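You operate a simulated robot arm through the tools that you are given. There is no shell and no other tool. Be economical: measure what you need, move in short steps, check, and stop when the job is done.

You are at the controls of a simulated robot arm. One attempt, no reset.

## Task
Brake the wrap stand, lift the coil off, wipe the plate clean and load the yellow 30 m coil.
Fine: orange lever at HOLD; the old coil goes beside the crank; use the folded green cloth and put it back.

It is judged by the outcome, as a careful person would: the job done as asked, and still so three seconds after it is handed in. It fails if anything else is knocked over, pushed out of place, dropped, spilled or broken. Flat cloth is picked up by pressing the open fingertips on it (5 to 10 N) and closing them slowly along it; thin cloth reads only 2 to 8 mm in the jaws.

## Robot
A 7-joint arm with a two-finger parallel gripper on a trunk, on a base that drives. Base frame: it is fixed to the floor where the robot stands at the start and does not move with it; the origin is under the middle of the robot, x ahead of it, y to its left, z up. Lengths are in m, angles in rad, forces in N, time in s.
With the tool pointing down near the work surface it reaches from about 0.34 to 0.78 m from the robot's upright axis, wherever it stands. Its first joint turns from -2.897 to 2.897 rad. Places, roughly: orange lever of the wrap stand [0.5, 0, 0.8]; steel bench beside the crank [0.6, -0.6, 0.7]; plate of the wrap stand [0.6, -0.1, 0.8]; film arm [0.9, -0.1, 1]; white latch of the roll holder [0.9, -0.3, 0.8]. Payload 3.91 kg.
Tool frame: the origin (TCP) lies between the finger pads and is the grasp point; the fingertips stand 0.03 m ahead of it; z points along the fingers, y is the line along which they close. The gripper opens to 0.11 m. The fingers are 0.02 m wide and 0.01 m thick; the gripper's body (0.048 by 0.112 m) begins 0.055 m behind the TCP.
Orientation is told as [roll, pitch, yaw] about the base's x, y, z axes, in that order, counted from this pose: with the fingers straight down and closing along the base's y, the tool's x points along the base's -x, its y along +y and its z along -z.

## Interface
- The arm moves only by the tool step_arm. Its argument "steps" is a list of rows, each a list of 3 entries, a list of its own where there are three numbers: the turn, a rotation vector about the tool's x, y, z in rad, then the shift along the tool's x, y, z in m, then the finger opening in m, from 0 to 0.11. In form: [[[ax, ay, az], [tx, ty, tz], jaw], ...]. A call has 1 to 10 rows; each row is the pose to reach, as a shift and turn from the pose commanded when the call began, along the tool's axes at that moment. Each row takes 0.2 s and may step no farther than 0.05 m and 0.15 rad from the row before; otherwise, or with a gripper value out of range, the whole call is refused. Where a pose cannot be reached the arm comes as near as it can. A force on the tool above 40 N (or 10 N above the force at the start of the call, whichever is more), or a blocked arm, ends the call early, and 0.2 s more pass. Each finger travels about 0.153 m/s and halts on what it meets, pressing with about 34 N; the grip force reading is that of the motor and also rises with nothing between the fingers. The clock runs only during rows and for 0.2 s after the last one: add rows that repeat a pose to give the fingers time. It gives the time, the measured TCP pose, the force on the tool (base axes), the opening and the grip force at its end, in the units of the frame above (readings bear some noise).
- Cameras (640 x 400 px; columns grow to the right, rows downward): "scene" is now at [-0.0015, 0.1375, 1.4623]; the picture's right is [-0.14, -0.99, 0.00], its down [-0.77, 0.11, -0.63] and it looks along [0.63, -0.09, -0.77] (base axes); focal length 261 px, centre (320, 200). "wrist" rides on the gripper at [0.077, 0.007, -0.114] in the tool frame; the picture's right is [-0.09, 1.00, 0.00], its down [-0.80, -0.07, -0.59] and it looks along [-0.59, -0.05, 0.80] (tool axes); focal length 270 px, centre (320, 200). There is no depth. A picture from a camera that has moved, and an enlarged one, comes with that camera's place and axes in the base frame and with its lens.
- snapshot(camera): a new picture of that camera. It takes no simulated time.
- lift_body(by): slides the trunk up (or, below 0, down) by that many m; the arm and the scene camera ride with it, the base frame stays. It gives what a move gives, with no picture.
- steer(legs): drives the robot by 1 to 6 legs, each [ahead, turn to the left] in m and rad, along the robot's own axes; the way and the turn of a leg run together, so that a leg with both is an arc; at most 1.5 m and 3.142 rad a leg. The arm and the cameras ride along, it lands a little off, and it stops where it bumps. It gives what a move gives.
- aim_head(pan, tilt): turns the head with the scene camera to pan (to the left, within 2.705 rad either way) and tilt (down, from -0.506 to 1.204), counted from straight ahead of the robot. It gives what a move gives.
- zoom(camera, box): a new picture of the part [left, top, right, bottom] of that camera's present view, enlarged. It takes no simulated time.
- job_done(): hands the job in; it is judged then, once.

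Work in short steps. Places have to be worked out from the pictures, the camera data and where the tool is seen: move nearer, look again, correct. Check each grasp and each placing, and mend what went wrong. You have 120 turns and 98 pictures in all, those below and enlarged ones among them. Open the gripper and draw the arm clear of the work before you hand the job in, unless the task says otherwise; then end with one line.

The tools are called after "Request:" as a command line: name --argument value ..., lists and objects as JSON in quotes. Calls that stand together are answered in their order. step_arm: Moves the arm, as the interface text tells. Its arguments: {"type":"object","properties":{"steps":{"type":"array","items":{"type":"array"}}},"required":["steps"]} The other tools are called the same way: lift_body (by) slides the trunk up or down; steer (legs) drives the base; aim_head (pan, tilt) turns the head that bears the scene camera; snapshot (camera) takes a picture; zoom (camera, box) takes an enlarged picture of a part of a camera's view; job_done () hands the job in.

At the start:

```text
time_s: 0.0
tcp_pos: [0.4019, 0.0928, 1.0998]
ee_rot: [0.0, -0.001, 0.001]
wrist_force: [-0.2, -0.5, -0.1]
grip_width: 0.1097
finger_force: 0.0
trunk travel left (down, up): [-0.45, 0.16]
robot x, y, heading: [0.0039, -0.0007, -0.003]
head pan, tilt: [-0.14, 0.885]
```

scene: 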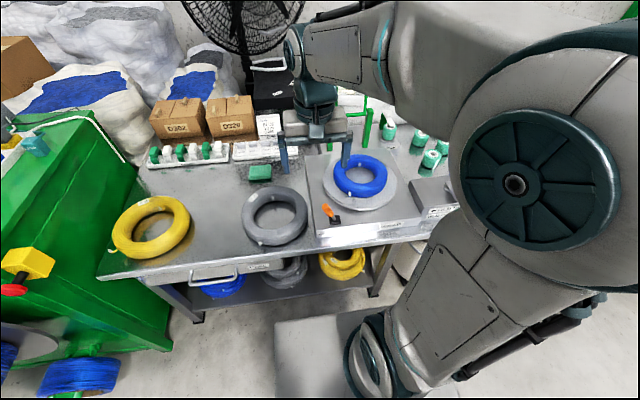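
wrist: 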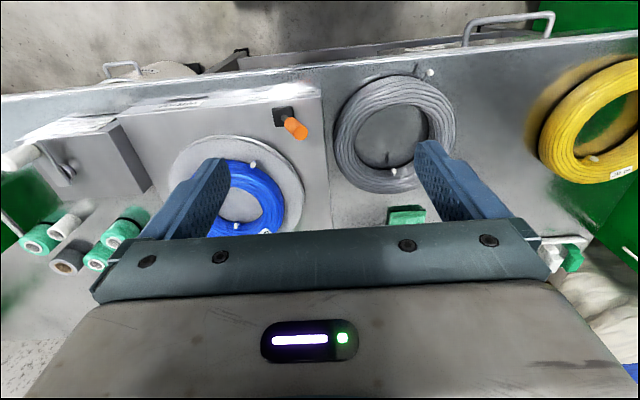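

I'll look at the bench more closely before moving: the stand, the lever, the coil tags and the cloth.

Request:
zoom --camera "scene" --box '[300, 130, 460, 250]'

Request:
zoom --camera "scene" --box '[90, 130, 330, 300]'

Request:
zoom --camera "wrist" --box '[0, 60, 340, 280]'

Request:
zoom --camera "wrist" --box '[320, 50, 640, 250]'

```text
3.33 times, centred on (380, 190) of scene
camera zoom: at [-0.0015, 0.1375, 1.4623], right [-0.14, -0.99, 0.0], down [-0.77, 0.11, -0.63], along [0.63, -0.09, -0.77], focal length 870 px, centre (120, 233)
```

zoom: 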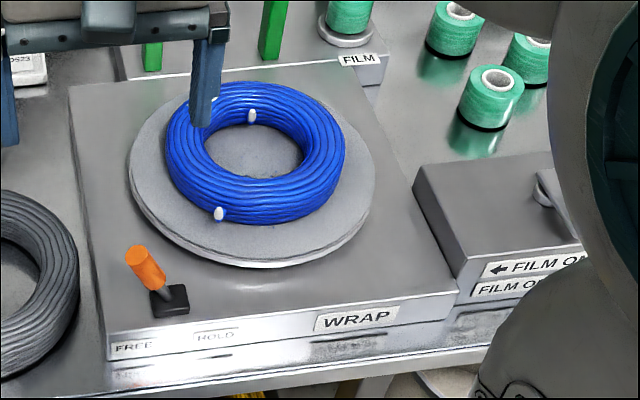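

```text
2.35 times, centred on (210, 215) of scene
camera zoom: at [-0.0015, 0.1375, 1.4623], right [-0.14, -0.99, 0.0], down [-0.77, 0.11, -0.63], along [0.63, -0.09, -0.77], focal length 614 px, centre (579, 165)
```

zoom: 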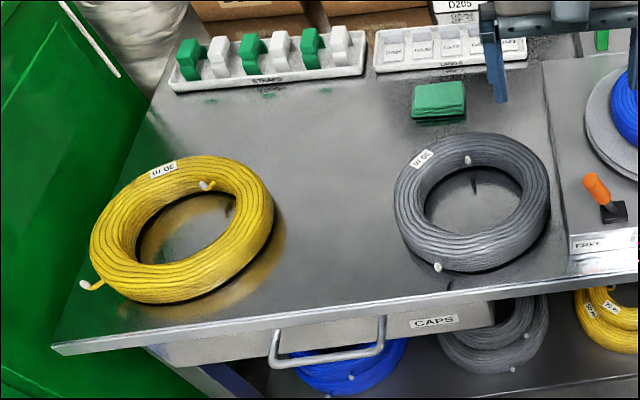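

```text
1.82 times, centred on (170, 170) of wrist
camera zoom: at [0.3245, 0.099, 1.2144], right [0.09, 1.0, 0.0], down [0.8, -0.07, 0.59], along [0.59, -0.05, -0.8], focal length 491 px, centre (593, 254)
```

zoom: 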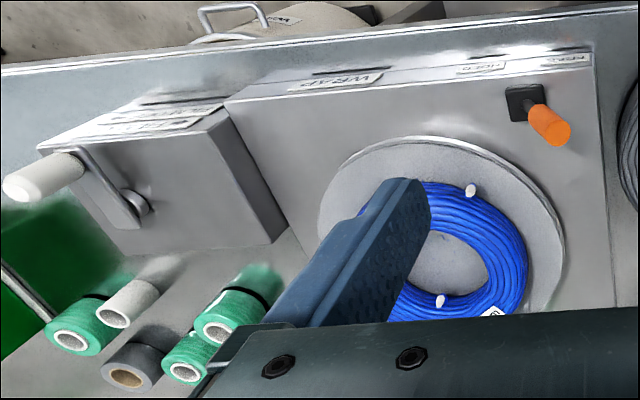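

```text
2.00 times, centred on (480, 150) of wrist
camera zoom: at [0.3245, 0.099, 1.2144], right [0.09, 1.0, 0.0], down [0.8, -0.07, 0.59], along [0.59, -0.05, -0.8], focal length 541 px, centre (0, 300)
```

zoom: 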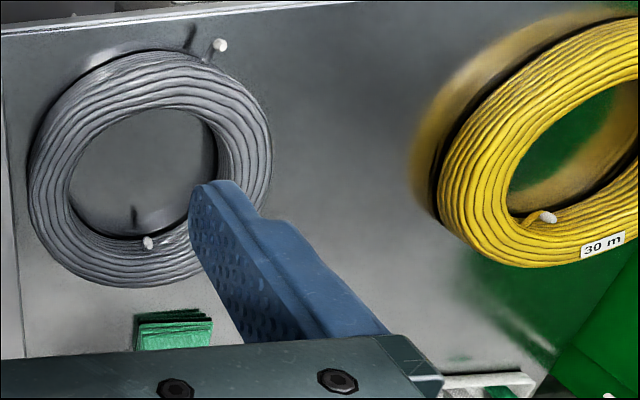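

Lever base is about (0.47, 0.024, 0.775), tip about (0.48, 0.05, 0.83), leaning left towards FREE. HOLD is to its right. I'll bring the closed fingers down to the left of it and look.

Request:
step_arm --steps '[[[0, 0, 0], [-0.015, 0.003, 0.04], 0.08], [[0, 0, 0], [-0.03, 0.006, 0.08], 0.04], [[0, 0, 0], [-0.045, 0.01, 0.12], 0], [[0, 0, 0], [-0.06, 0.013, 0.16], 0], [[0, 0, 0], [-0.075, 0.016, 0.19], 0], [[0, 0, 0], [-0.075, 0.016, 0.19], 0]]'

Request:
snapshot --camera "scene"

Request:
snapshot --camera "wrist"

```text
time_s: 1.4
tcp_pos: [0.4777, 0.1082, 0.9101]
ee_rot: [0.0, -0.001, -0.001]
wrist_force: [0.4, 0.4, -0.1]
grip_width: 0.0
finger_force: 34.4
trunk travel left (down, up): [-0.45, 0.16]
robot x, y, heading: [0.0003, 0.0013, 0.002]
head pan, tilt: [-0.14, 0.885]
```

```text
91 pictures are left
camera scene: at [-0.0013, 0.1376, 1.4623], right [-0.14, -0.99, 0.0], down [-0.77, 0.11, -0.63], along [0.63, -0.09, -0.77], focal length 261 px, centre (320, 200)
```

scene: 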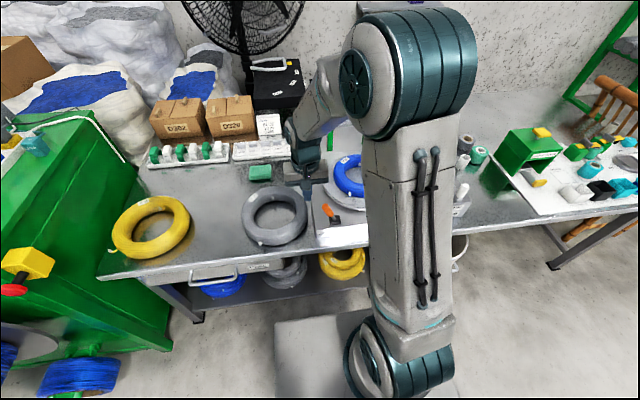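

```text
90 pictures are left
camera wrist: at [0.4009, 0.1153, 1.0234], right [0.09, 1.0, 0.0], down [0.8, -0.07, 0.59], along [0.59, -0.05, -0.8], focal length 270 px, centre (320, 200)
```

wrist: 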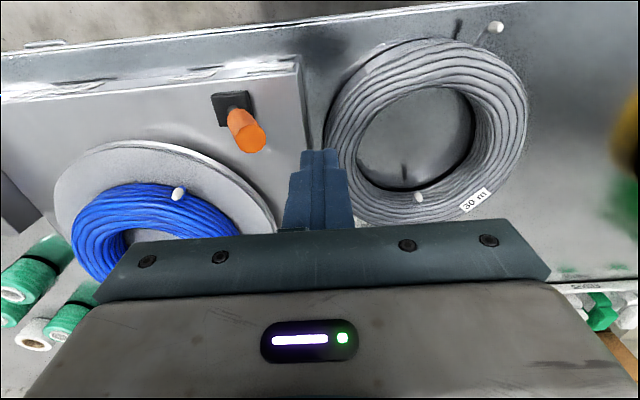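

Lever tip confirmed near (0.48, 0.053, 0.825). I'll lower the fingertips to about z 0.805 and push in -y, in small steps.

Request:
step_arm --steps '[[[0, 0, 0], [0, 0, 0.04], 0], [[0, 0, 0], [0, 0, 0.075], 0], [[0, 0, 0], [0, -0.015, 0.075], 0], [[0, 0, 0], [0, -0.03, 0.075], 0], [[0, 0, 0], [0, -0.04, 0.075], 0], [[0, 0, 0], [0, -0.05, 0.075], 0], [[0, 0, 0], [0, -0.06, 0.075], 0], [[0, 0, 0], [0, -0.07, 0.075], 0], [[0, 0, 0], [0, -0.078, 0.075], 0]]'

Request:
snapshot --camera "wrist"

```text
time_s: 3.4
tcp_pos: [0.4769, 0.0301, 0.8356]
ee_rot: [0.0, -0.001, 0.0]
wrist_force: [-0.5, -0.3, -0.3]
grip_width: 0.0001
finger_force: 34.0
trunk travel left (down, up): [-0.45, 0.16]
robot x, y, heading: [-0.0026, -0.0009, -0.004]
head pan, tilt: [-0.14, 0.885]
```

```text
89 pictures are left
camera wrist: at [0.3998, 0.0364, 0.9498], right [0.09, 1.0, 0.0], down [0.8, -0.07, 0.59], along [0.59, -0.05, -0.8], focal length 270 px, centre (320, 200)
```

wrist: 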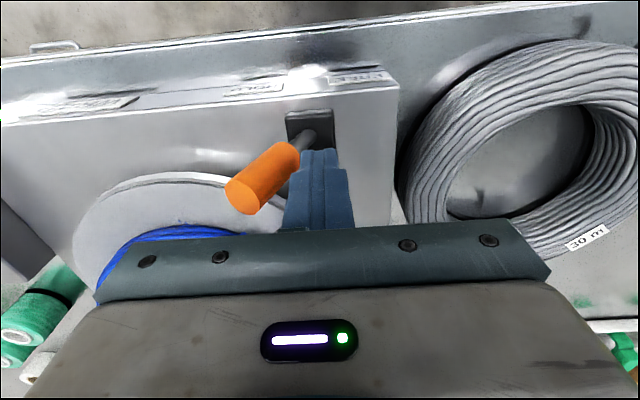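

The lever has swung over towards HOLD with no resistance yet. I'll push on in small steps until it meets its stop.

Request:
step_arm --steps '[[[0, 0, 0], [0, -0.005, 0], 0], [[0, 0, 0], [0, -0.01, 0], 0], [[0, 0, 0], [0, -0.015, 0], 0], [[0, 0, 0], [0, -0.02, 0], 0]]'

Request:
snapshot --camera "wrist"

```text
time_s: 4.4
tcp_pos: [0.4764, 0.0222, 0.8364]
ee_rot: [0.009, -0.001, 0.015]
wrist_force: [-1.4, 15.4, 3.4]
grip_width: 0.0001
finger_force: 33.8
trunk travel left (down, up): [-0.45, 0.16]
robot x, y, heading: [-0.0006, 0.0027, 0.015]
head pan, tilt: [-0.14, 0.885]
stopped in row 4: the force on the tool passed its limit (the readings are from after the stop); the commanded pose is now the measured one
```

```text
88 pictures are left
camera wrist: at [0.3996, 0.0264, 0.9501], right [0.07, 1.0, 0.01], down [0.8, -0.06, 0.59], along [0.59, -0.04, -0.8], focal length 270 px, centre (320, 200)
```

wrist: 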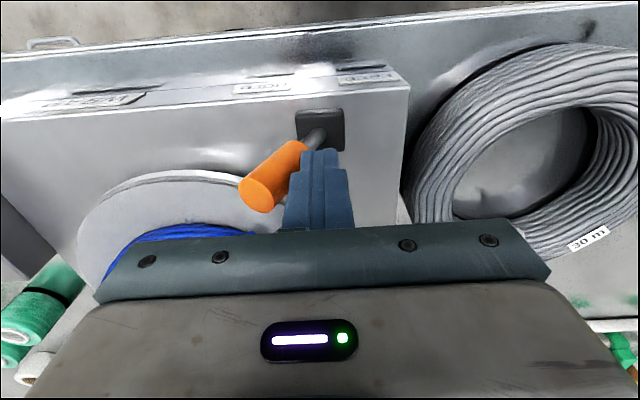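

The lever is hard against its stop at HOLD. I'll back off, rise, and check that it stays there and what's on the right.

Request:
step_arm --steps '[[[0, 0, 0], [0, 0.02, 0], 0], [[0, 0, 0], [0, 0.04, -0.03], 0.03], [[0, 0, 0], [0.02, 0.04, -0.07], 0.08], [[0, 0, 0], [0.04, 0.04, -0.11], 0.11], [[0, 0, 0], [0.06, 0.04, -0.15], 0.11], [[0, 0, 0], [0.08, 0.04, -0.19], 0.11], [[0, 0, 0], [0.08, 0.04, -0.23], 0.11], [[0, 0, 0], [0.08, 0.04, -0.26], 0.11]]'

Request:
aim_head --pan -0.7 --tilt 0.75

Request:
snapshot --camera "scene"

Request:
snapshot --camera "wrist"

```text
time_s: 6.2
tcp_pos: [0.3975, 0.0559, 1.0947]
ee_rot: [0.006, 0.0, 0.011]
wrist_force: [-0.4, 0.4, -0.1]
grip_width: 0.1098
finger_force: 0.0
trunk travel left (down, up): [-0.45, 0.16]
robot x, y, heading: [0.0043, -0.0009, 0.013]
head pan, tilt: [-0.14, 0.885]
```

```text
time_s: 7.2
tcp_pos: [0.3959, 0.0551, 1.0944]
ee_rot: [0.005, -0.001, 0.01]
wrist_force: [-0.8, 0.2, 0.3]
grip_width: 0.1101
finger_force: 0.0
trunk travel left (down, up): [-0.45, 0.16]
robot x, y, heading: [-0.0009, -0.0036, 0.009]
head pan, tilt: [-0.7, 0.75]
```

```text
87 pictures are left
camera scene: at [-0.0146, 0.0948, 1.4729], right [-0.64, -0.77, 0.0], down [-0.53, 0.43, -0.73], along [0.56, -0.47, -0.68], focal length 261 px, centre (320, 200)
```

scene: 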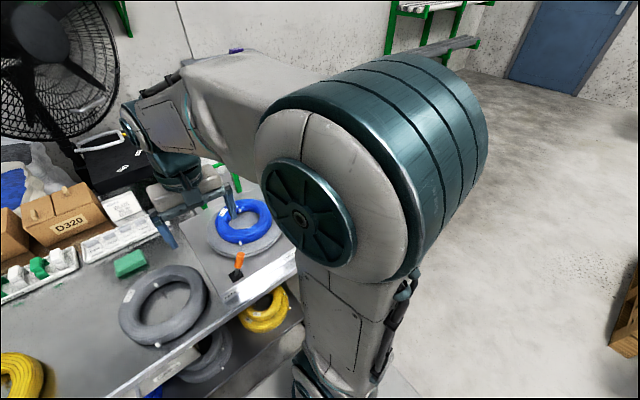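

```text
86 pictures are left
camera wrist: at [0.3205, 0.0607, 1.2083], right [0.08, 1.0, 0.01], down [0.8, -0.07, 0.59], along [0.59, -0.04, -0.8], focal length 270 px, centre (320, 200)
```

wrist: 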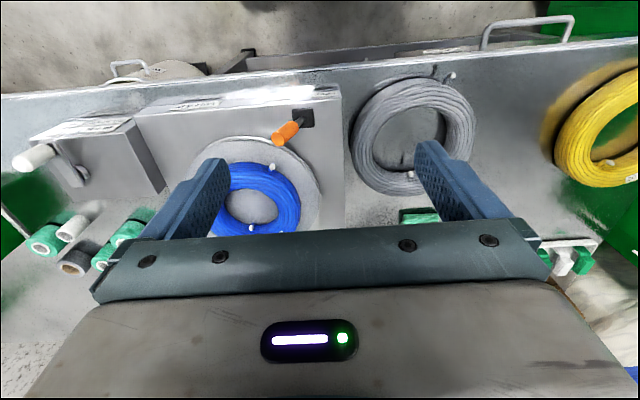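

Lever is at HOLD. The crank handle is around (0.50, -0.48). I'll move the base right by 0.35 m so the stand and the spot past the crank are both in reach.

Request:
steer --legs '[[-0.25, 0], [0, -1.571], [0.35, 0], [0, 1.571], [0.25, 0]]'

Request:
aim_head --pan -0.35 --tilt 0.85

Request:
snapshot --camera "scene"

Request:
snapshot --camera "wrist"

```text
time_s: 19.9
tcp_pos: [0.3986, -0.2738, 1.0942]
ee_rot: [0.005, -0.001, 0.037]
wrist_force: [-0.7, -0.3, 0.9]
grip_width: 0.11
finger_force: 0.1
trunk travel left (down, up): [-0.45, 0.16]
robot x, y, heading: [0.0052, -0.3411, 0.035]
head pan, tilt: [-0.7, 0.75]
```

```text
time_s: 20.8
tcp_pos: [0.3995, -0.2738, 1.0939]
ee_rot: [0.007, 0.0, 0.038]
wrist_force: [-0.9, 0.6, -0.4]
grip_width: 0.1101
finger_force: 0.1
trunk travel left (down, up): [-0.45, 0.16]
robot x, y, heading: [0.0042, -0.3401, 0.042]
head pan, tilt: [-0.351, 0.85]
```

```text
85 pictures are left
camera scene: at [-0.0041, -0.2199, 1.4649], right [-0.31, -0.95, 0.0], down [-0.71, 0.23, -0.66], along [0.63, -0.2, -0.75], focal length 261 px, centre (320, 200)
```

scene: 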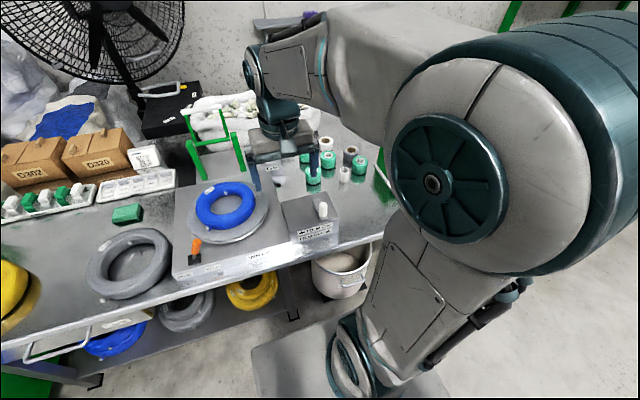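

```text
84 pictures are left
camera wrist: at [0.3228, -0.2712, 1.2084], right [0.05, 1.0, 0.01], down [0.8, -0.04, 0.59], along [0.59, -0.02, -0.8], focal length 270 px, centre (320, 200)
```

wrist: 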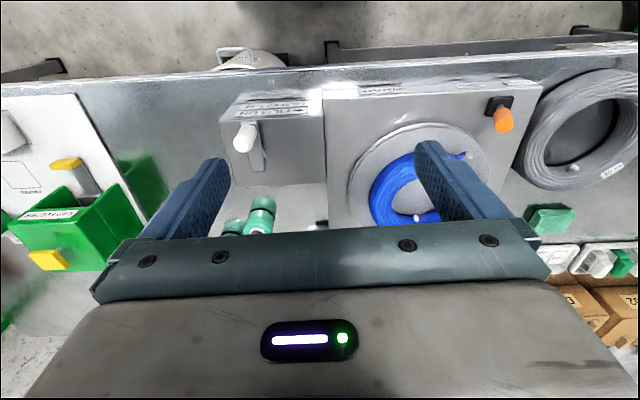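

Clear spot: bench between the film box (edge y≈-0.46) and the white board (edge y≈-0.70), so the old coil goes at about (0.56, -0.58). I'll move above the near rim of the blue coil, turning the tool a quarter so the fingers close along x.

Request:
step_arm --steps '[[[0, 0, 0.15], [-0.014, 0.017, 0.009], 0.11], [[0, 0, 0.3], [-0.027, 0.035, 0.018], 0.11], [[0, 0, 0.45], [-0.041, 0.052, 0.027], 0.11], [[0, 0, 0.6], [-0.055, 0.07, 0.036], 0.11], [[0, 0, 0.75], [-0.068, 0.087, 0.045], 0.11], [[0, 0, 0.9], [-0.082, 0.105, 0.054], 0.11], [[0, 0, 1.05], [-0.096, 0.122, 0.063], 0.11], [[0, 0, 1.2], [-0.11, 0.14, 0.072], 0.11], [[0, 0, 1.35], [-0.123, 0.157, 0.081], 0.11], [[0, 0, 1.5], [-0.137, 0.175, 0.09], 0.11]]'

Request:
snapshot --camera "wrist"

Request:
snapshot --camera "scene"

```text
time_s: 23.0
tcp_pos: [0.53, -0.0944, 1.0043]
ee_rot: [-0.001, 0.005, -1.464]
wrist_force: [0.8, 0.9, 0.0]
grip_width: 0.1098
finger_force: 0.1
trunk travel left (down, up): [-0.45, 0.16]
robot x, y, heading: [0.0025, -0.3406, 0.035]
head pan, tilt: [-0.351, 0.85]
```

```text
83 pictures are left
camera wrist: at [0.5278, -0.0185, 1.1185], right [1.0, 0.02, 0.0], down [0.02, -0.81, 0.59], along [0.01, -0.59, -0.81], focal length 270 px, centre (320, 200)
```

wrist: 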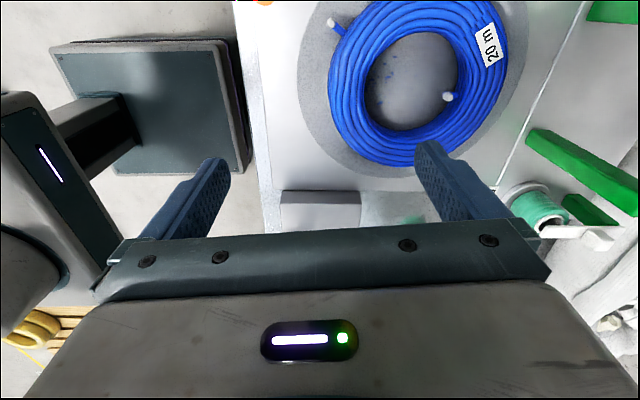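

```text
82 pictures are left
camera scene: at [-0.0039, -0.2195, 1.4649], right [-0.31, -0.95, 0.0], down [-0.71, 0.23, -0.66], along [0.63, -0.2, -0.75], focal length 261 px, centre (320, 200)
```

scene: 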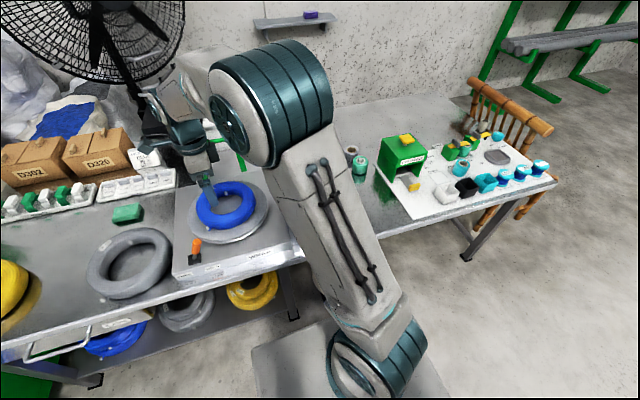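

Blue coil: centre ≈(0.62, -0.09), hole x 0.575–0.665, near ring section middle ≈0.556. The hole shows marks on the plate. I'll go down to z≈0.89 over that section and check alignment.

Request:
step_arm --steps '[[[0, 0, 0.05], [0, 0.013, 0.03], 0.09], [[0, 0, 0.107], [-0.001, 0.026, 0.06], 0.09], [[0, 0, 0.107], [-0.001, 0.026, 0.09], 0.09], [[0, 0, 0.107], [-0.001, 0.026, 0.114], 0.09]]'

Request:
snapshot --camera "wrist"

```text
time_s: 24.0
tcp_pos: [0.5553, -0.0904, 0.8907]
ee_rot: [0.0, 0.005, -1.569]
wrist_force: [-0.3, 0.5, 0.7]
grip_width: 0.0898
finger_force: 0.0
trunk travel left (down, up): [-0.45, 0.16]
robot x, y, heading: [0.0041, -0.3421, 0.04]
head pan, tilt: [-0.351, 0.85]
```

```text
81 pictures are left
camera wrist: at [0.5622, -0.0143, 1.0054], right [1.0, -0.09, 0.0], down [-0.07, -0.8, 0.59], along [-0.05, -0.59, -0.81], focal length 270 px, centre (320, 200)
```

wrist: 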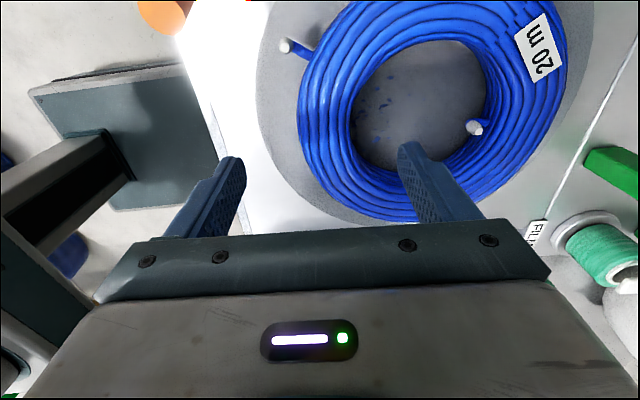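

Ring near section spans x 0.541–0.577, centred on y≈-0.078. I'll shift y by +0.012 and lower to z≈0.833.

Request:
step_arm --steps '[[[0, 0, 0], [0.012, 0.002, 0.0], 0.09], [[0, 0, 0], [0.012, 0.002, 0.02], 0.09], [[0, 0, 0], [0.012, 0.002, 0.04], 0.09], [[0, 0, 0], [0.012, 0.002, 0.058], 0.09], [[0, 0, 0], [0.012, 0.002, 0.058], 0.09]]'

Request:
snapshot --camera "wrist"

Request:
zoom --camera "scene" --box '[150, 120, 310, 290]'

```text
time_s: 25.2
tcp_pos: [0.557, -0.0778, 0.8327]
ee_rot: [0.001, 0.005, -1.568]
wrist_force: [0.3, 1.2, 0.7]
grip_width: 0.0901
finger_force: 0.2
trunk travel left (down, up): [-0.45, 0.16]
robot x, y, heading: [0.003, -0.3421, 0.04]
head pan, tilt: [-0.351, 0.85]
```

```text
80 pictures are left
camera wrist: at [0.5643, -0.0023, 0.9468], right [1.0, -0.08, 0.0], down [-0.07, -0.8, 0.59], along [-0.05, -0.59, -0.81], focal length 270 px, centre (320, 200)
```

wrist: 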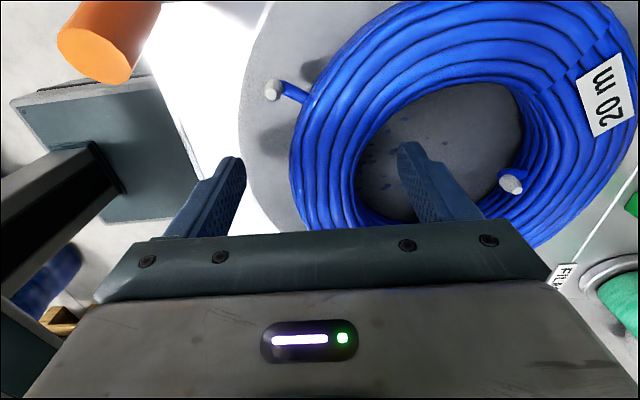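

```text
2.35 times, centred on (230, 205) of scene
camera zoom: at [-0.0039, -0.2196, 1.4649], right [-0.31, -0.95, 0.0], down [-0.71, 0.23, -0.66], along [0.63, -0.2, -0.75], focal length 614 px, centre (532, 188)
```

zoom: 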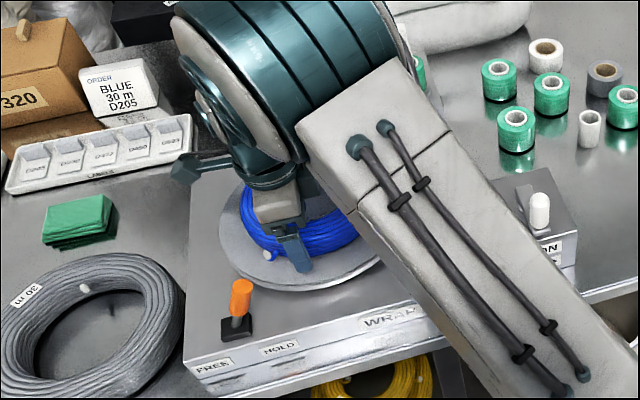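

Fingers straddle the ring properly. Closing slowly on the section.

Request:
step_arm --steps '[[[0, 0, 0], [0, 0, 0], 0.07], [[0, 0, 0], [0, 0, 0], 0.05], [[0, 0, 0], [0, 0, 0], 0.035], [[0, 0, 0], [0, 0, 0], 0.02], [[0, 0, 0], [0, 0, 0], 0.01], [[0, 0, 0], [0, 0, 0], 0.01]]'

Request:
snapshot --camera "wrist"

```text
time_s: 26.6
tcp_pos: [0.5586, -0.0798, 0.8335]
ee_rot: [0.002, 0.004, -1.568]
wrist_force: [0.7, -1.6, 0.2]
grip_width: 0.0364
finger_force: 33.8
trunk travel left (down, up): [-0.45, 0.16]
robot x, y, heading: [0.0047, -0.3413, 0.037]
head pan, tilt: [-0.351, 0.85]
```

```text
78 pictures are left
camera wrist: at [0.5643, -0.0027, 0.9471], right [1.0, -0.09, 0.0], down [-0.07, -0.8, 0.59], along [-0.05, -0.59, -0.81], focal length 270 px, centre (320, 200)
```

wrist: 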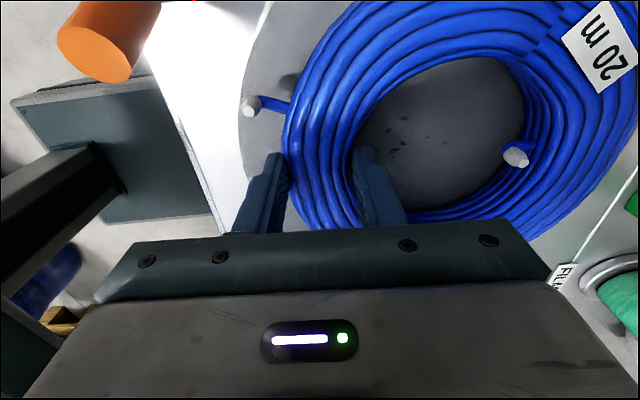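

Gripped, 36 mm between the pads. Lifting straight up 9 cm, gently.

Request:
step_arm --steps '[[[0, 0, 0], [0, 0, -0.008], 0.01], [[0, 0, 0], [0, 0, -0.02], 0.01], [[0, 0, 0], [0, 0, -0.04], 0.01], [[0, 0, 0], [0, 0, -0.06], 0.01], [[0, 0, 0], [0, 0, -0.08], 0.01], [[0, 0, 0], [0, 0, -0.1], 0.01], [[0, 0, 0], [0, 0, -0.12], 0.01]]'

Request:
snapshot --camera "wrist"

Request:
snapshot --camera "scene"

```text
time_s: 28.2
tcp_pos: [0.5594, -0.0787, 0.9528]
ee_rot: [-0.001, 0.006, -1.569]
wrist_force: [-0.1, 0.9, -6.6]
grip_width: 0.0349
finger_force: 33.7
trunk travel left (down, up): [-0.45, 0.16]
robot x, y, heading: [0.0032, -0.3467, 0.036]
head pan, tilt: [-0.351, 0.85]
```

```text
77 pictures are left
camera wrist: at [0.5663, -0.0017, 1.0677], right [1.0, -0.09, 0.0], down [-0.07, -0.8, 0.59], along [-0.05, -0.59, -0.81], focal length 270 px, centre (320, 200)
```

wrist: 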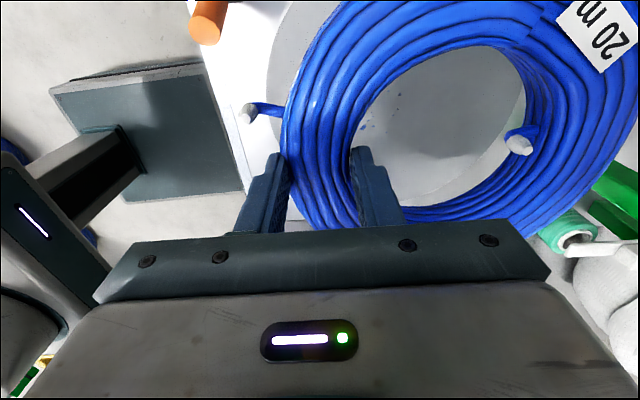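

```text
76 pictures are left
camera scene: at [-0.0036, -0.2196, 1.4649], right [-0.31, -0.95, 0.0], down [-0.71, 0.23, -0.66], along [0.63, -0.2, -0.75], focal length 261 px, centre (320, 200)
```

scene: 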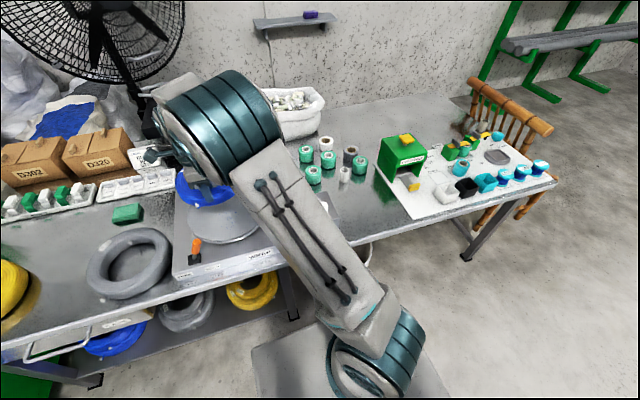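

The coil (~0.7 kg) hangs level. I carry it right, over the crank, towards (0.55, -0.58).

Request:
step_arm --steps '[[[0, 0, 0], [-0.03, -0.007, -0.01], 0.01], [[0, 0, 0], [-0.075, -0.015, -0.02], 0.01], [[0, 0, 0], [-0.12, -0.022, -0.02], 0.01], [[0, 0, 0], [-0.165, -0.03, -0.02], 0.01], [[0, 0, 0], [-0.21, -0.037, -0.02], 0.01], [[0, 0, 0], [-0.255, -0.045, -0.02], 0.01], [[0, 0, 0], [-0.3, -0.052, -0.02], 0.01], [[0, 0, 0], [-0.345, -0.06, -0.02], 0.01], [[0, 0, 0], [-0.39, -0.067, -0.02], 0.01], [[0, 0, 0], [-0.42, -0.072, -0.02], 0.01]]'

Request:
step_arm --steps '[[[0, 0, 0], [-0.03, 0, 0], 0.01], [[0, 0, 0], [-0.06, 0, 0], 0.01], [[0, 0, 0], [-0.08, 0, 0], 0.01], [[0, 0, 0], [-0.08, 0, 0.04], 0.01], [[0, 0, 0], [-0.08, 0, 0.08], 0.01]]'

Request:
snapshot --camera "wrist"

Request:
snapshot --camera "scene"

```text
time_s: 30.4
tcp_pos: [0.4887, -0.4993, 0.9713]
ee_rot: [-0.002, 0.007, -1.568]
wrist_force: [0.5, 0.9, -5.5]
grip_width: 0.0349
finger_force: 34.2
trunk travel left (down, up): [-0.45, 0.16]
robot x, y, heading: [0.0112, -0.3436, 0.035]
head pan, tilt: [-0.351, 0.85]
```

```text
time_s: 31.6
tcp_pos: [0.4885, -0.5804, 0.8886]
ee_rot: [-0.001, 0.005, -1.568]
wrist_force: [-0.2, 0.2, -6.5]
grip_width: 0.035
finger_force: 34.0
trunk travel left (down, up): [-0.45, 0.16]
robot x, y, heading: [0.003, -0.3383, 0.034]
head pan, tilt: [-0.351, 0.85]
```

```text
75 pictures are left
camera wrist: at [0.4952, -0.5046, 1.0025], right [1.0, -0.08, 0.0], down [-0.07, -0.8, 0.59], along [-0.05, -0.59, -0.81], focal length 270 px, centre (320, 200)
```

wrist: 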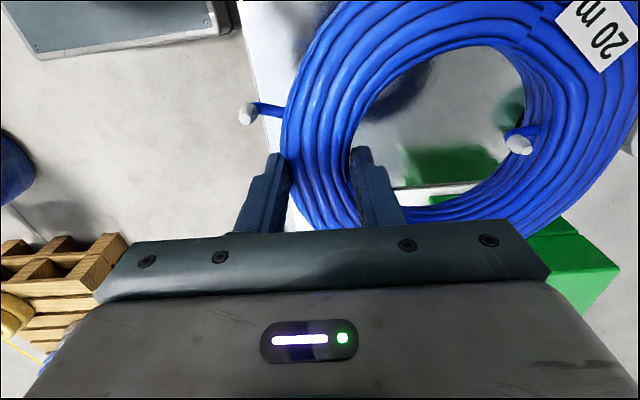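

```text
74 pictures are left
camera scene: at [-0.003, -0.2204, 1.465], right [-0.31, -0.95, 0.0], down [-0.71, 0.23, -0.66], along [0.63, -0.2, -0.75], focal length 261 px, centre (320, 200)
```

scene: 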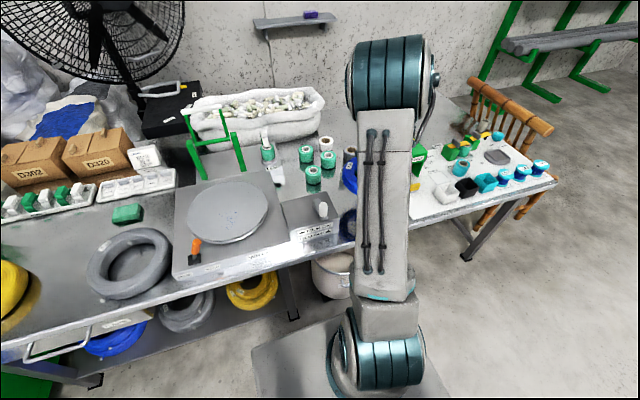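

The spot below is clear: box edge to the left, board edge at y≈-0.71 to the right. Lowering, slow at the end, watching the force.

Request:
step_arm --steps '[[[0, 0, 0], [0.004, 0, 0.04], 0.01], [[0, 0, 0], [0.004, 0, 0.08], 0.01], [[0, 0, 0], [0.004, 0, 0.11], 0.01], [[0, 0, 0], [0.004, 0, 0.125], 0.01], [[0, 0, 0], [0.004, 0, 0.132], 0.01], [[0, 0, 0], [0.004, 0, 0.138], 0.01]]'

```text
time_s: 33.0
tcp_pos: [0.4865, -0.5748, 0.7534]
ee_rot: [0.004, 0.004, -1.568]
wrist_force: [-2.1, 0.8, 15.7]
grip_width: 0.0352
finger_force: 34.5
trunk travel left (down, up): [-0.45, 0.16]
robot x, y, heading: [0.0029, -0.3393, 0.027]
head pan, tilt: [-0.351, 0.85]
```

Contact at z≈0.753 with about 16 N. I ease up 2 mm and open.

Request:
step_arm --steps '[[[0, 0, 0], [0, 0, -0.002], 0.01], [[0, 0, 0], [0, 0, -0.002], 0.045], [[0, 0, 0], [0, 0, -0.002], 0.06], [[0, 0, 0], [0, 0, -0.002], 0.08], [[0, 0, 0], [0, 0, -0.002], 0.08], [[0, 0, 0], [0, 0, -0.03], 0.08], [[0, 0, 0], [0, 0, -0.07], 0.08], [[0, 0, 0], [0, 0, -0.11], 0.08], [[0, 0, 0], [0, 0, -0.16], 0.08], [[0, 0, 0], [0, 0, -0.2], 0.08]]'

Request:
snapshot --camera "wrist"

Request:
zoom --camera "scene" --box '[160, 140, 300, 280]'

```text
time_s: 35.2
tcp_pos: [0.4885, -0.5722, 0.9496]
ee_rot: [0.001, 0.005, -1.569]
wrist_force: [-0.6, -0.1, -0.1]
grip_width: 0.08
finger_force: 0.0
trunk travel left (down, up): [-0.45, 0.16]
robot x, y, heading: [0.0044, -0.3405, 0.038]
head pan, tilt: [-0.351, 0.85]
```

```text
73 pictures are left
camera wrist: at [0.495, -0.4961, 1.0645], right [1.0, -0.09, 0.0], down [-0.07, -0.8, 0.59], along [-0.05, -0.59, -0.81], focal length 270 px, centre (320, 200)
```

wrist: 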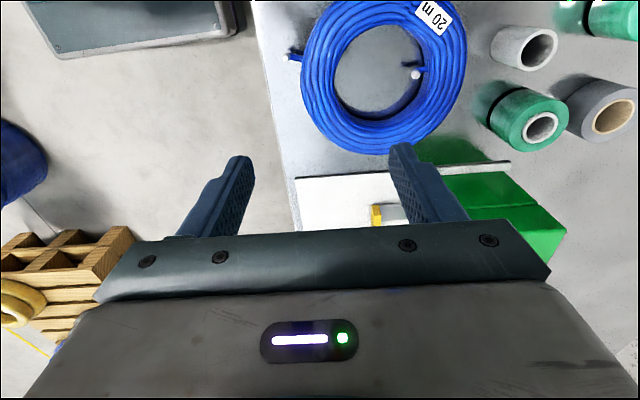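

```text
2.86 times, centred on (230, 210) of scene
camera zoom: at [-0.0043, -0.2198, 1.4649], right [-0.31, -0.95, 0.0], down [-0.71, 0.23, -0.66], along [0.63, -0.2, -0.75], focal length 746 px, centre (577, 171)
```

zoom: 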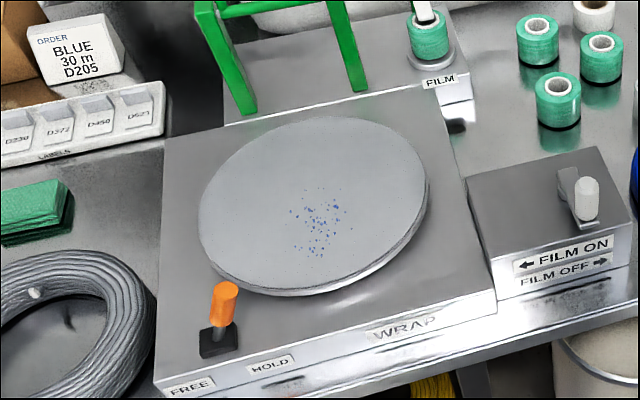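

Old coil stands clear beside the crank; the stain is blue specks around x 0.54–0.645, y -0.135…-0.06 on a plate centred ≈(0.616, -0.09). Now I drive to y≈0.26, backing away first and moving with the arm trailing, to reach the cloth.

Request:
steer --legs '[[-0.3, 0], [0, -1.608], [-0.6, 0], [0, 1.571], [0.35, 0]]'

Request:
aim_head --pan -0.1 --tilt 0.75

Request:
snapshot --camera "scene"

```text
time_s: 49.8
tcp_pos: [0.5348, -0.0134, 0.9493]
ee_rot: [0.0, 0.007, -1.62]
wrist_force: [-0.3, 0.3, -0.3]
grip_width: 0.0802
finger_force: 0.1
trunk travel left (down, up): [-0.45, 0.16]
robot x, y, heading: [0.0605, 0.2447, -0.018]
head pan, tilt: [-0.351, 0.85]
```

```text
time_s: 50.6
tcp_pos: [0.5333, -0.0138, 0.9492]
ee_rot: [0.001, 0.005, -1.62]
wrist_force: [-0.2, -0.3, 0.5]
grip_width: 0.0799
finger_force: 0.1
trunk travel left (down, up): [-0.45, 0.16]
robot x, y, heading: [0.0619, 0.2418, -0.014]
head pan, tilt: [-0.099, 0.75]
```

```text
71 pictures are left
camera scene: at [0.0692, 0.383, 1.4729], right [-0.12, -0.99, 0.0], down [-0.68, 0.08, -0.73], along [0.73, -0.08, -0.68], focal length 261 px, centre (320, 200)
```

scene: 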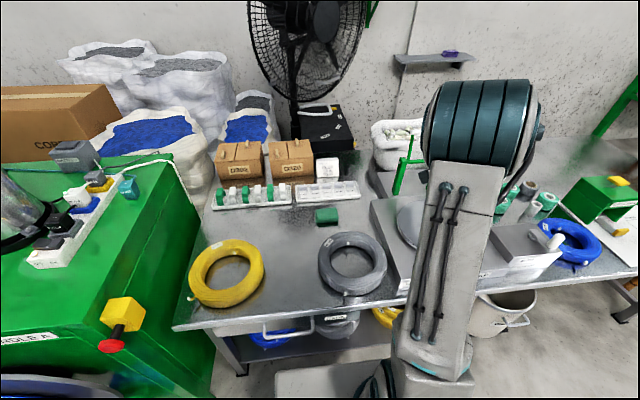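

Cloth is at ≈(0.79, 0.276). I turn the fingers back to close along y and move above it for a close look.

Request:
step_arm --steps '[[[0, 0, -0.15], [0.03, 0.016, 0.0], 0.06], [[0, 0, -0.3], [0.06, 0.032, 0], 0.06], [[0, 0, -0.45], [0.09, 0.048, 0], 0.06], [[0, 0, -0.6], [0.12, 0.064, 0.0], 0.06], [[0, 0, -0.75], [0.15, 0.08, 0.0], 0.06], [[0, 0, -0.9], [0.18, 0.096, 0.0], 0.06], [[0, 0, -1.05], [0.21, 0.112, 0.0], 0.06], [[0, 0, -1.2], [0.24, 0.128, 0.0], 0.06], [[0, 0, -1.35], [0.27, 0.144, 0.01], 0.06], [[0, 0, -1.5], [0.3, 0.16, 0.02], 0.06]]'

Request:
step_arm --steps '[[[0, 0, -0.12], [0, 0, 0.03], 0.06], [[0, 0, -0.12], [0, 0, 0.06], 0.06]]'

Request:
snapshot --camera "wrist"

Request:
zoom --camera "scene" --box '[250, 130, 410, 250]'

```text
time_s: 52.8
tcp_pos: [0.7079, 0.2788, 0.9314]
ee_rot: [0.004, 0.002, -0.118]
wrist_force: [-0.2, -0.4, 0.1]
grip_width: 0.0601
finger_force: 0.0
trunk travel left (down, up): [-0.45, 0.16]
robot x, y, heading: [0.0622, 0.2431, -0.017]
head pan, tilt: [-0.099, 0.75]
```

```text
time_s: 53.4
tcp_pos: [0.7077, 0.2792, 0.8707]
ee_rot: [0.004, 0.0, 0.002]
wrist_force: [-0.1, 0.0, -0.1]
grip_width: 0.06
finger_force: 0.0
trunk travel left (down, up): [-0.45, 0.16]
robot x, y, heading: [0.0602, 0.2431, -0.022]
head pan, tilt: [-0.099, 0.75]
```

```text
70 pictures are left
camera wrist: at [0.6311, 0.2845, 0.9845], right [0.09, 1.0, 0.01], down [0.8, -0.07, 0.59], along [0.59, -0.05, -0.8], focal length 270 px, centre (320, 200)
```

wrist: 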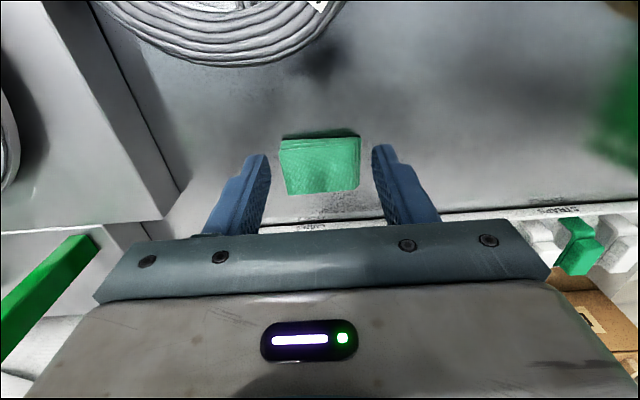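

```text
3.33 times, centred on (330, 190) of scene
camera zoom: at [0.0697, 0.3832, 1.473], right [-0.11, -0.99, 0.0], down [-0.68, 0.08, -0.73], along [0.73, -0.08, -0.68], focal length 870 px, centre (287, 233)
```

zoom: 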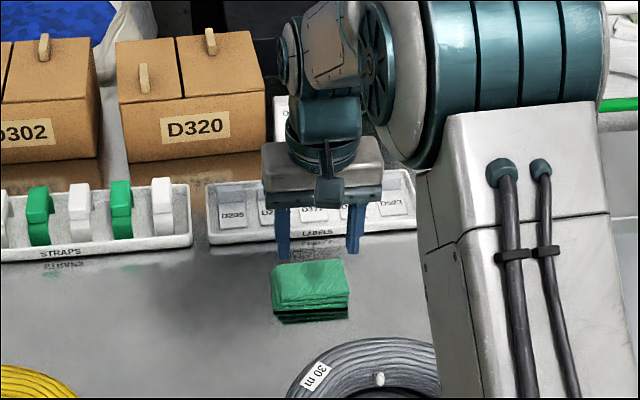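

Cloth spans x 0.75–0.82, y 0.23–0.315, a few cm clear of the label tray. I go above its middle with the fingers 6 cm apart, then feel down for it.

Request:
step_arm --steps '[[[0, 0, 0], [-0.039, -0.003, 0.02], 0.05], [[0, 0, 0], [-0.077, -0.006, 0.04], 0.05], [[0, 0, 0], [-0.077, -0.006, 0.07], 0.05], [[0, 0, 0], [-0.077, -0.006, 0.1], 0.05], [[0, 0, 0], [-0.077, -0.006, 0.108], 0.05]]'

Request:
step_arm --steps '[[[0, 0, 0], [0, 0, 0.004], 0.05], [[0, 0, 0], [0, 0, 0.007], 0.05]]'

Request:
snapshot --camera "wrist"

```text
time_s: 54.6
tcp_pos: [0.7848, 0.2739, 0.7645]
ee_rot: [0.005, 0.0, -0.001]
wrist_force: [-0.8, -0.2, 0.4]
grip_width: 0.0501
finger_force: 0.1
trunk travel left (down, up): [-0.45, 0.16]
robot x, y, heading: [0.0565, 0.2413, -0.019]
head pan, tilt: [-0.099, 0.75]
```

```text
time_s: 55.2
tcp_pos: [0.7864, 0.2729, 0.7563]
ee_rot: [0.005, 0.001, 0.001]
wrist_force: [0.7, 0.1, 0.7]
grip_width: 0.0504
finger_force: 0.1
trunk travel left (down, up): [-0.45, 0.16]
robot x, y, heading: [0.0637, 0.2444, -0.014]
head pan, tilt: [-0.099, 0.75]
```

```text
68 pictures are left
camera wrist: at [0.709, 0.2793, 0.8708], right [0.09, 1.0, 0.01], down [0.8, -0.07, 0.59], along [0.59, -0.05, -0.8], focal length 270 px, centre (320, 200)
```

wrist: 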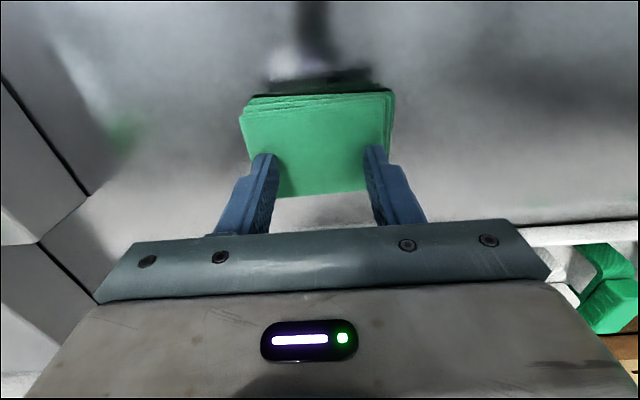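

Not touching yet (tips at z≈0.726). I feel further down in small steps.

Request:
step_arm --steps '[[[0, 0, 0], [0, 0, 0.003], 0.05], [[0, 0, 0], [0, 0, 0.005], 0.05]]'

Request:
step_arm --steps '[[[0, 0, 0], [0, 0, 0.002], 0.05], [[0, 0, 0], [0, 0, 0.004], 0.05]]'

```text
time_s: 55.8
tcp_pos: [0.7858, 0.2723, 0.7559]
ee_rot: [0.005, -0.006, 0.0]
wrist_force: [1.4, -1.1, 19.2]
grip_width: 0.0504
finger_force: 0.2
trunk travel left (down, up): [-0.45, 0.16]
robot x, y, heading: [0.0614, 0.2452, -0.009]
head pan, tilt: [-0.099, 0.75]
```

```text
time_s: 56.4
tcp_pos: [0.7878, 0.2739, 0.7559]
ee_rot: [0.007, -0.015, 0.001]
wrist_force: [-2.6, -0.2, 15.5]
grip_width: 0.05
finger_force: 0.2
trunk travel left (down, up): [-0.45, 0.16]
robot x, y, heading: [0.0619, 0.2422, -0.017]
head pan, tilt: [-0.099, 0.75]
stopped in row 2: the force on the tool passed its limit (the readings are from after the stop); the commanded pose is now the measured one
```

The cloth is touched at TCP z≈0.756 (top ≈0.726). I ease up a little to get 5–10 N, then close slowly.

Request:
step_arm --steps '[[[0, 0, 0], [0, 0, -0.0005], 0.05]]'

```text
time_s: 56.8
tcp_pos: [0.7881, 0.2732, 0.7549]
ee_rot: [0.005, -0.012, -0.001]
wrist_force: [-0.7, -0.1, 20.5]
grip_width: 0.05
finger_force: 0.1
trunk travel left (down, up): [-0.45, 0.16]
robot x, y, heading: [0.0641, 0.2433, -0.017]
head pan, tilt: [-0.099, 0.75]
```

Request:
step_arm --steps '[[[0, 0, 0], [0, 0, -0.002], 0.05], [[0, 0, 0], [0, 0, -0.002], 0.05]]'

```text
time_s: 57.4
tcp_pos: [0.7884, 0.2726, 0.756]
ee_rot: [0.006, -0.008, 0.001]
wrist_force: [4.2, 1.0, 11.3]
grip_width: 0.0499
finger_force: 0.4
trunk travel left (down, up): [-0.45, 0.16]
robot x, y, heading: [0.0597, 0.243, -0.013]
head pan, tilt: [-0.099, 0.75]
```

About 11 N; one more small ease to come into the 5–10 N range, then close slowly along the cloth.

Request:
step_arm --steps '[[[0, 0, 0], [0, 0, -0.001], 0.05], [[0, 0, 0], [0, 0, -0.001], 0.044], [[0, 0, 0], [0, 0, -0.001], 0.038], [[0, 0, 0], [0, 0, -0.001], 0.032], [[0, 0, 0], [0, 0, -0.001], 0.026], [[0, 0, 0], [0, 0, -0.001], 0.02], [[0, 0, 0], [0, 0, -0.001], 0.014], [[0, 0, 0], [0, 0, -0.001], 0.008], [[0, 0, 0], [0, 0, -0.001], 0.002], [[0, 0, 0], [0, 0, -0.001], 0.0]]'

Request:
snapshot --camera "wrist"

```text
time_s: 59.6
tcp_pos: [0.7873, 0.2735, 0.7562]
ee_rot: [0.006, -0.007, 0.0]
wrist_force: [-0.7, 1.3, 5.0]
grip_width: 0.0001
finger_force: 33.9
trunk travel left (down, up): [-0.45, 0.16]
robot x, y, heading: [0.0594, 0.243, -0.013]
head pan, tilt: [-0.099, 0.75]
```

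```text
67 pictures are left
camera wrist: at [0.7094, 0.28, 0.8692], right [0.09, 1.0, 0.01], down [0.8, -0.07, 0.6], along [0.6, -0.05, -0.8], focal length 270 px, centre (320, 200)
```

wrist: 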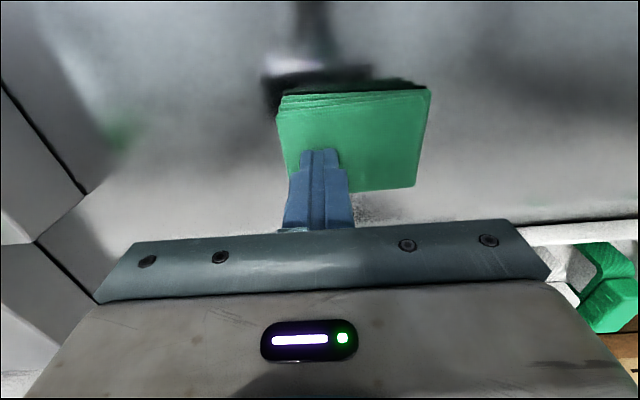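

The stack is stiff: it slid about 2 cm left rather than bunching (now centre ≈(0.779, 0.293), about 2.6 cm thick). I'll rise, open wide and grip it by its sides instead.

Request:
step_arm --steps '[[[0, 0, 0], [0, 0, -0.02], 0.0], [[0, 0, 0], [0, 0, -0.05], 0.04], [[0, 0, 0], [0.008, 0.01, -0.05], 0.08], [[0, 0, 0], [0.008, 0.02, -0.05], 0.11], [[0, 0, 0], [0.008, 0.02, -0.05], 0.11]]'

Request:
snapshot --camera "wrist"

```text
time_s: 60.8
tcp_pos: [0.7785, 0.2946, 0.806]
ee_rot: [0.006, -0.007, 0.0]
wrist_force: [0.1, -0.3, 0.2]
grip_width: 0.11
finger_force: 0.1
trunk travel left (down, up): [-0.45, 0.16]
robot x, y, heading: [0.0613, 0.2441, -0.019]
head pan, tilt: [-0.099, 0.75]
```

```text
66 pictures are left
camera wrist: at [0.7013, 0.3, 0.9206], right [0.09, 1.0, 0.01], down [0.8, -0.07, 0.6], along [0.6, -0.05, -0.8], focal length 270 px, centre (320, 200)
```

wrist: 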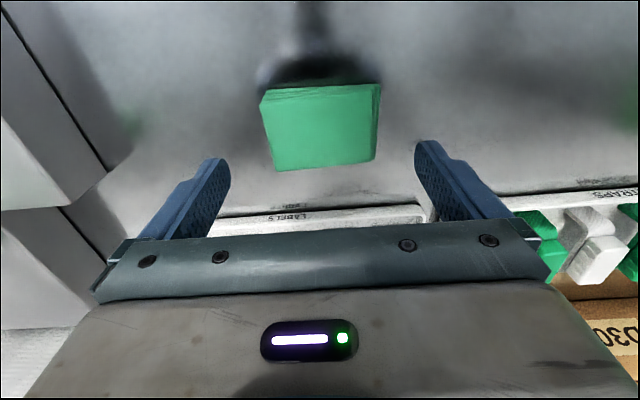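

Centred well. Lowering the open fingers beside the stack (tips to z≈0.712) and closing slowly.

Request:
step_arm --steps '[[[0, 0, 0], [0, 0, 0.03], 0.11], [[0, 0, 0], [0, 0, 0.05], 0.11], [[0, 0, 0], [0, 0, 0.063], 0.11], [[0, 0, 0], [0, 0, 0.063], 0.1], [[0, 0, 0], [0, 0, 0.063], 0.09], [[0, 0, 0], [0, 0, 0.063], 0.08], [[0, 0, 0], [0, 0, 0.063], 0.07], [[0, 0, 0], [0, 0, 0.063], 0.06]]'

Request:
snapshot --camera "wrist"

```text
time_s: 62.6
tcp_pos: [0.7809, 0.2936, 0.7441]
ee_rot: [0.004, -0.006, 0.0]
wrist_force: [-0.1, -0.7, 0.3]
grip_width: 0.0889
finger_force: 33.6
trunk travel left (down, up): [-0.45, 0.16]
robot x, y, heading: [0.0621, 0.2421, -0.02]
head pan, tilt: [-0.099, 0.75]
```

```text
65 pictures are left
camera wrist: at [0.7031, 0.3001, 0.8566], right [0.09, 1.0, 0.01], down [0.8, -0.07, 0.6], along [0.6, -0.05, -0.8], focal length 270 px, centre (320, 200)
```

wrist: 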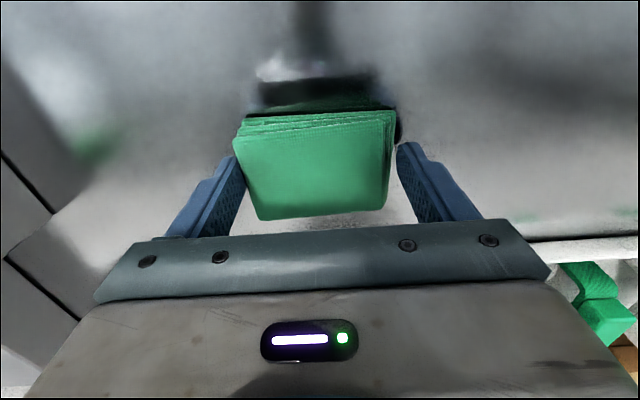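

Held at 89 mm with full grip force. The original spot corresponds to TCP ≈(0.78, 0.272), z 0.744. Lifting.

Request:
step_arm --steps '[[[0, 0, 0], [0, 0, -0.01], 0.06], [[0, 0, 0], [0, 0, -0.03], 0.06], [[0, 0, 0], [0, 0, -0.06], 0.06], [[0, 0, 0], [0.02, 0, -0.1], 0.06], [[0, 0, 0], [0.03, -0.03, -0.13], 0.06], [[0, 0, 0], [0.05, -0.07, -0.15], 0.06]]'

Request:
snapshot --camera "wrist"

Request:
snapshot --camera "scene"

```text
time_s: 64.0
tcp_pos: [0.7298, 0.2223, 0.8941]
ee_rot: [0.006, -0.008, -0.001]
wrist_force: [-1.1, 1.0, -0.5]
grip_width: 0.0889
finger_force: 34.5
trunk travel left (down, up): [-0.45, 0.16]
robot x, y, heading: [0.06, 0.2425, -0.018]
head pan, tilt: [-0.099, 0.75]
```

```text
64 pictures are left
camera wrist: at [0.6526, 0.2282, 1.0059], right [0.09, 1.0, 0.01], down [0.8, -0.07, 0.6], along [0.6, -0.05, -0.8], focal length 270 px, centre (320, 200)
```

wrist: 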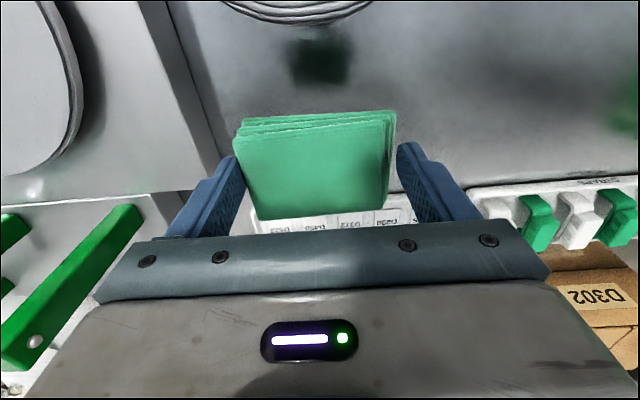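

```text
63 pictures are left
camera scene: at [0.0694, 0.3826, 1.473], right [-0.12, -0.99, 0.0], down [-0.68, 0.08, -0.73], along [0.73, -0.08, -0.68], focal length 261 px, centre (320, 200)
```

scene: 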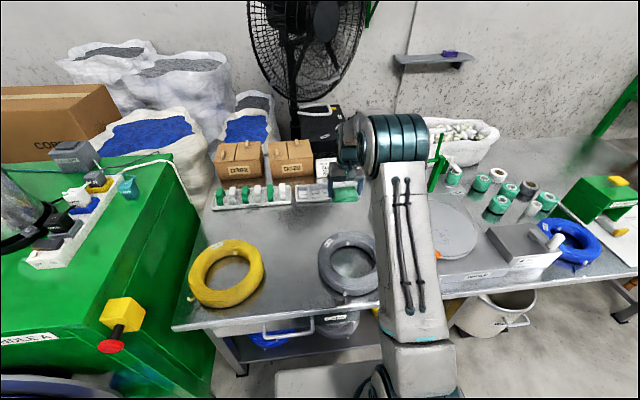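

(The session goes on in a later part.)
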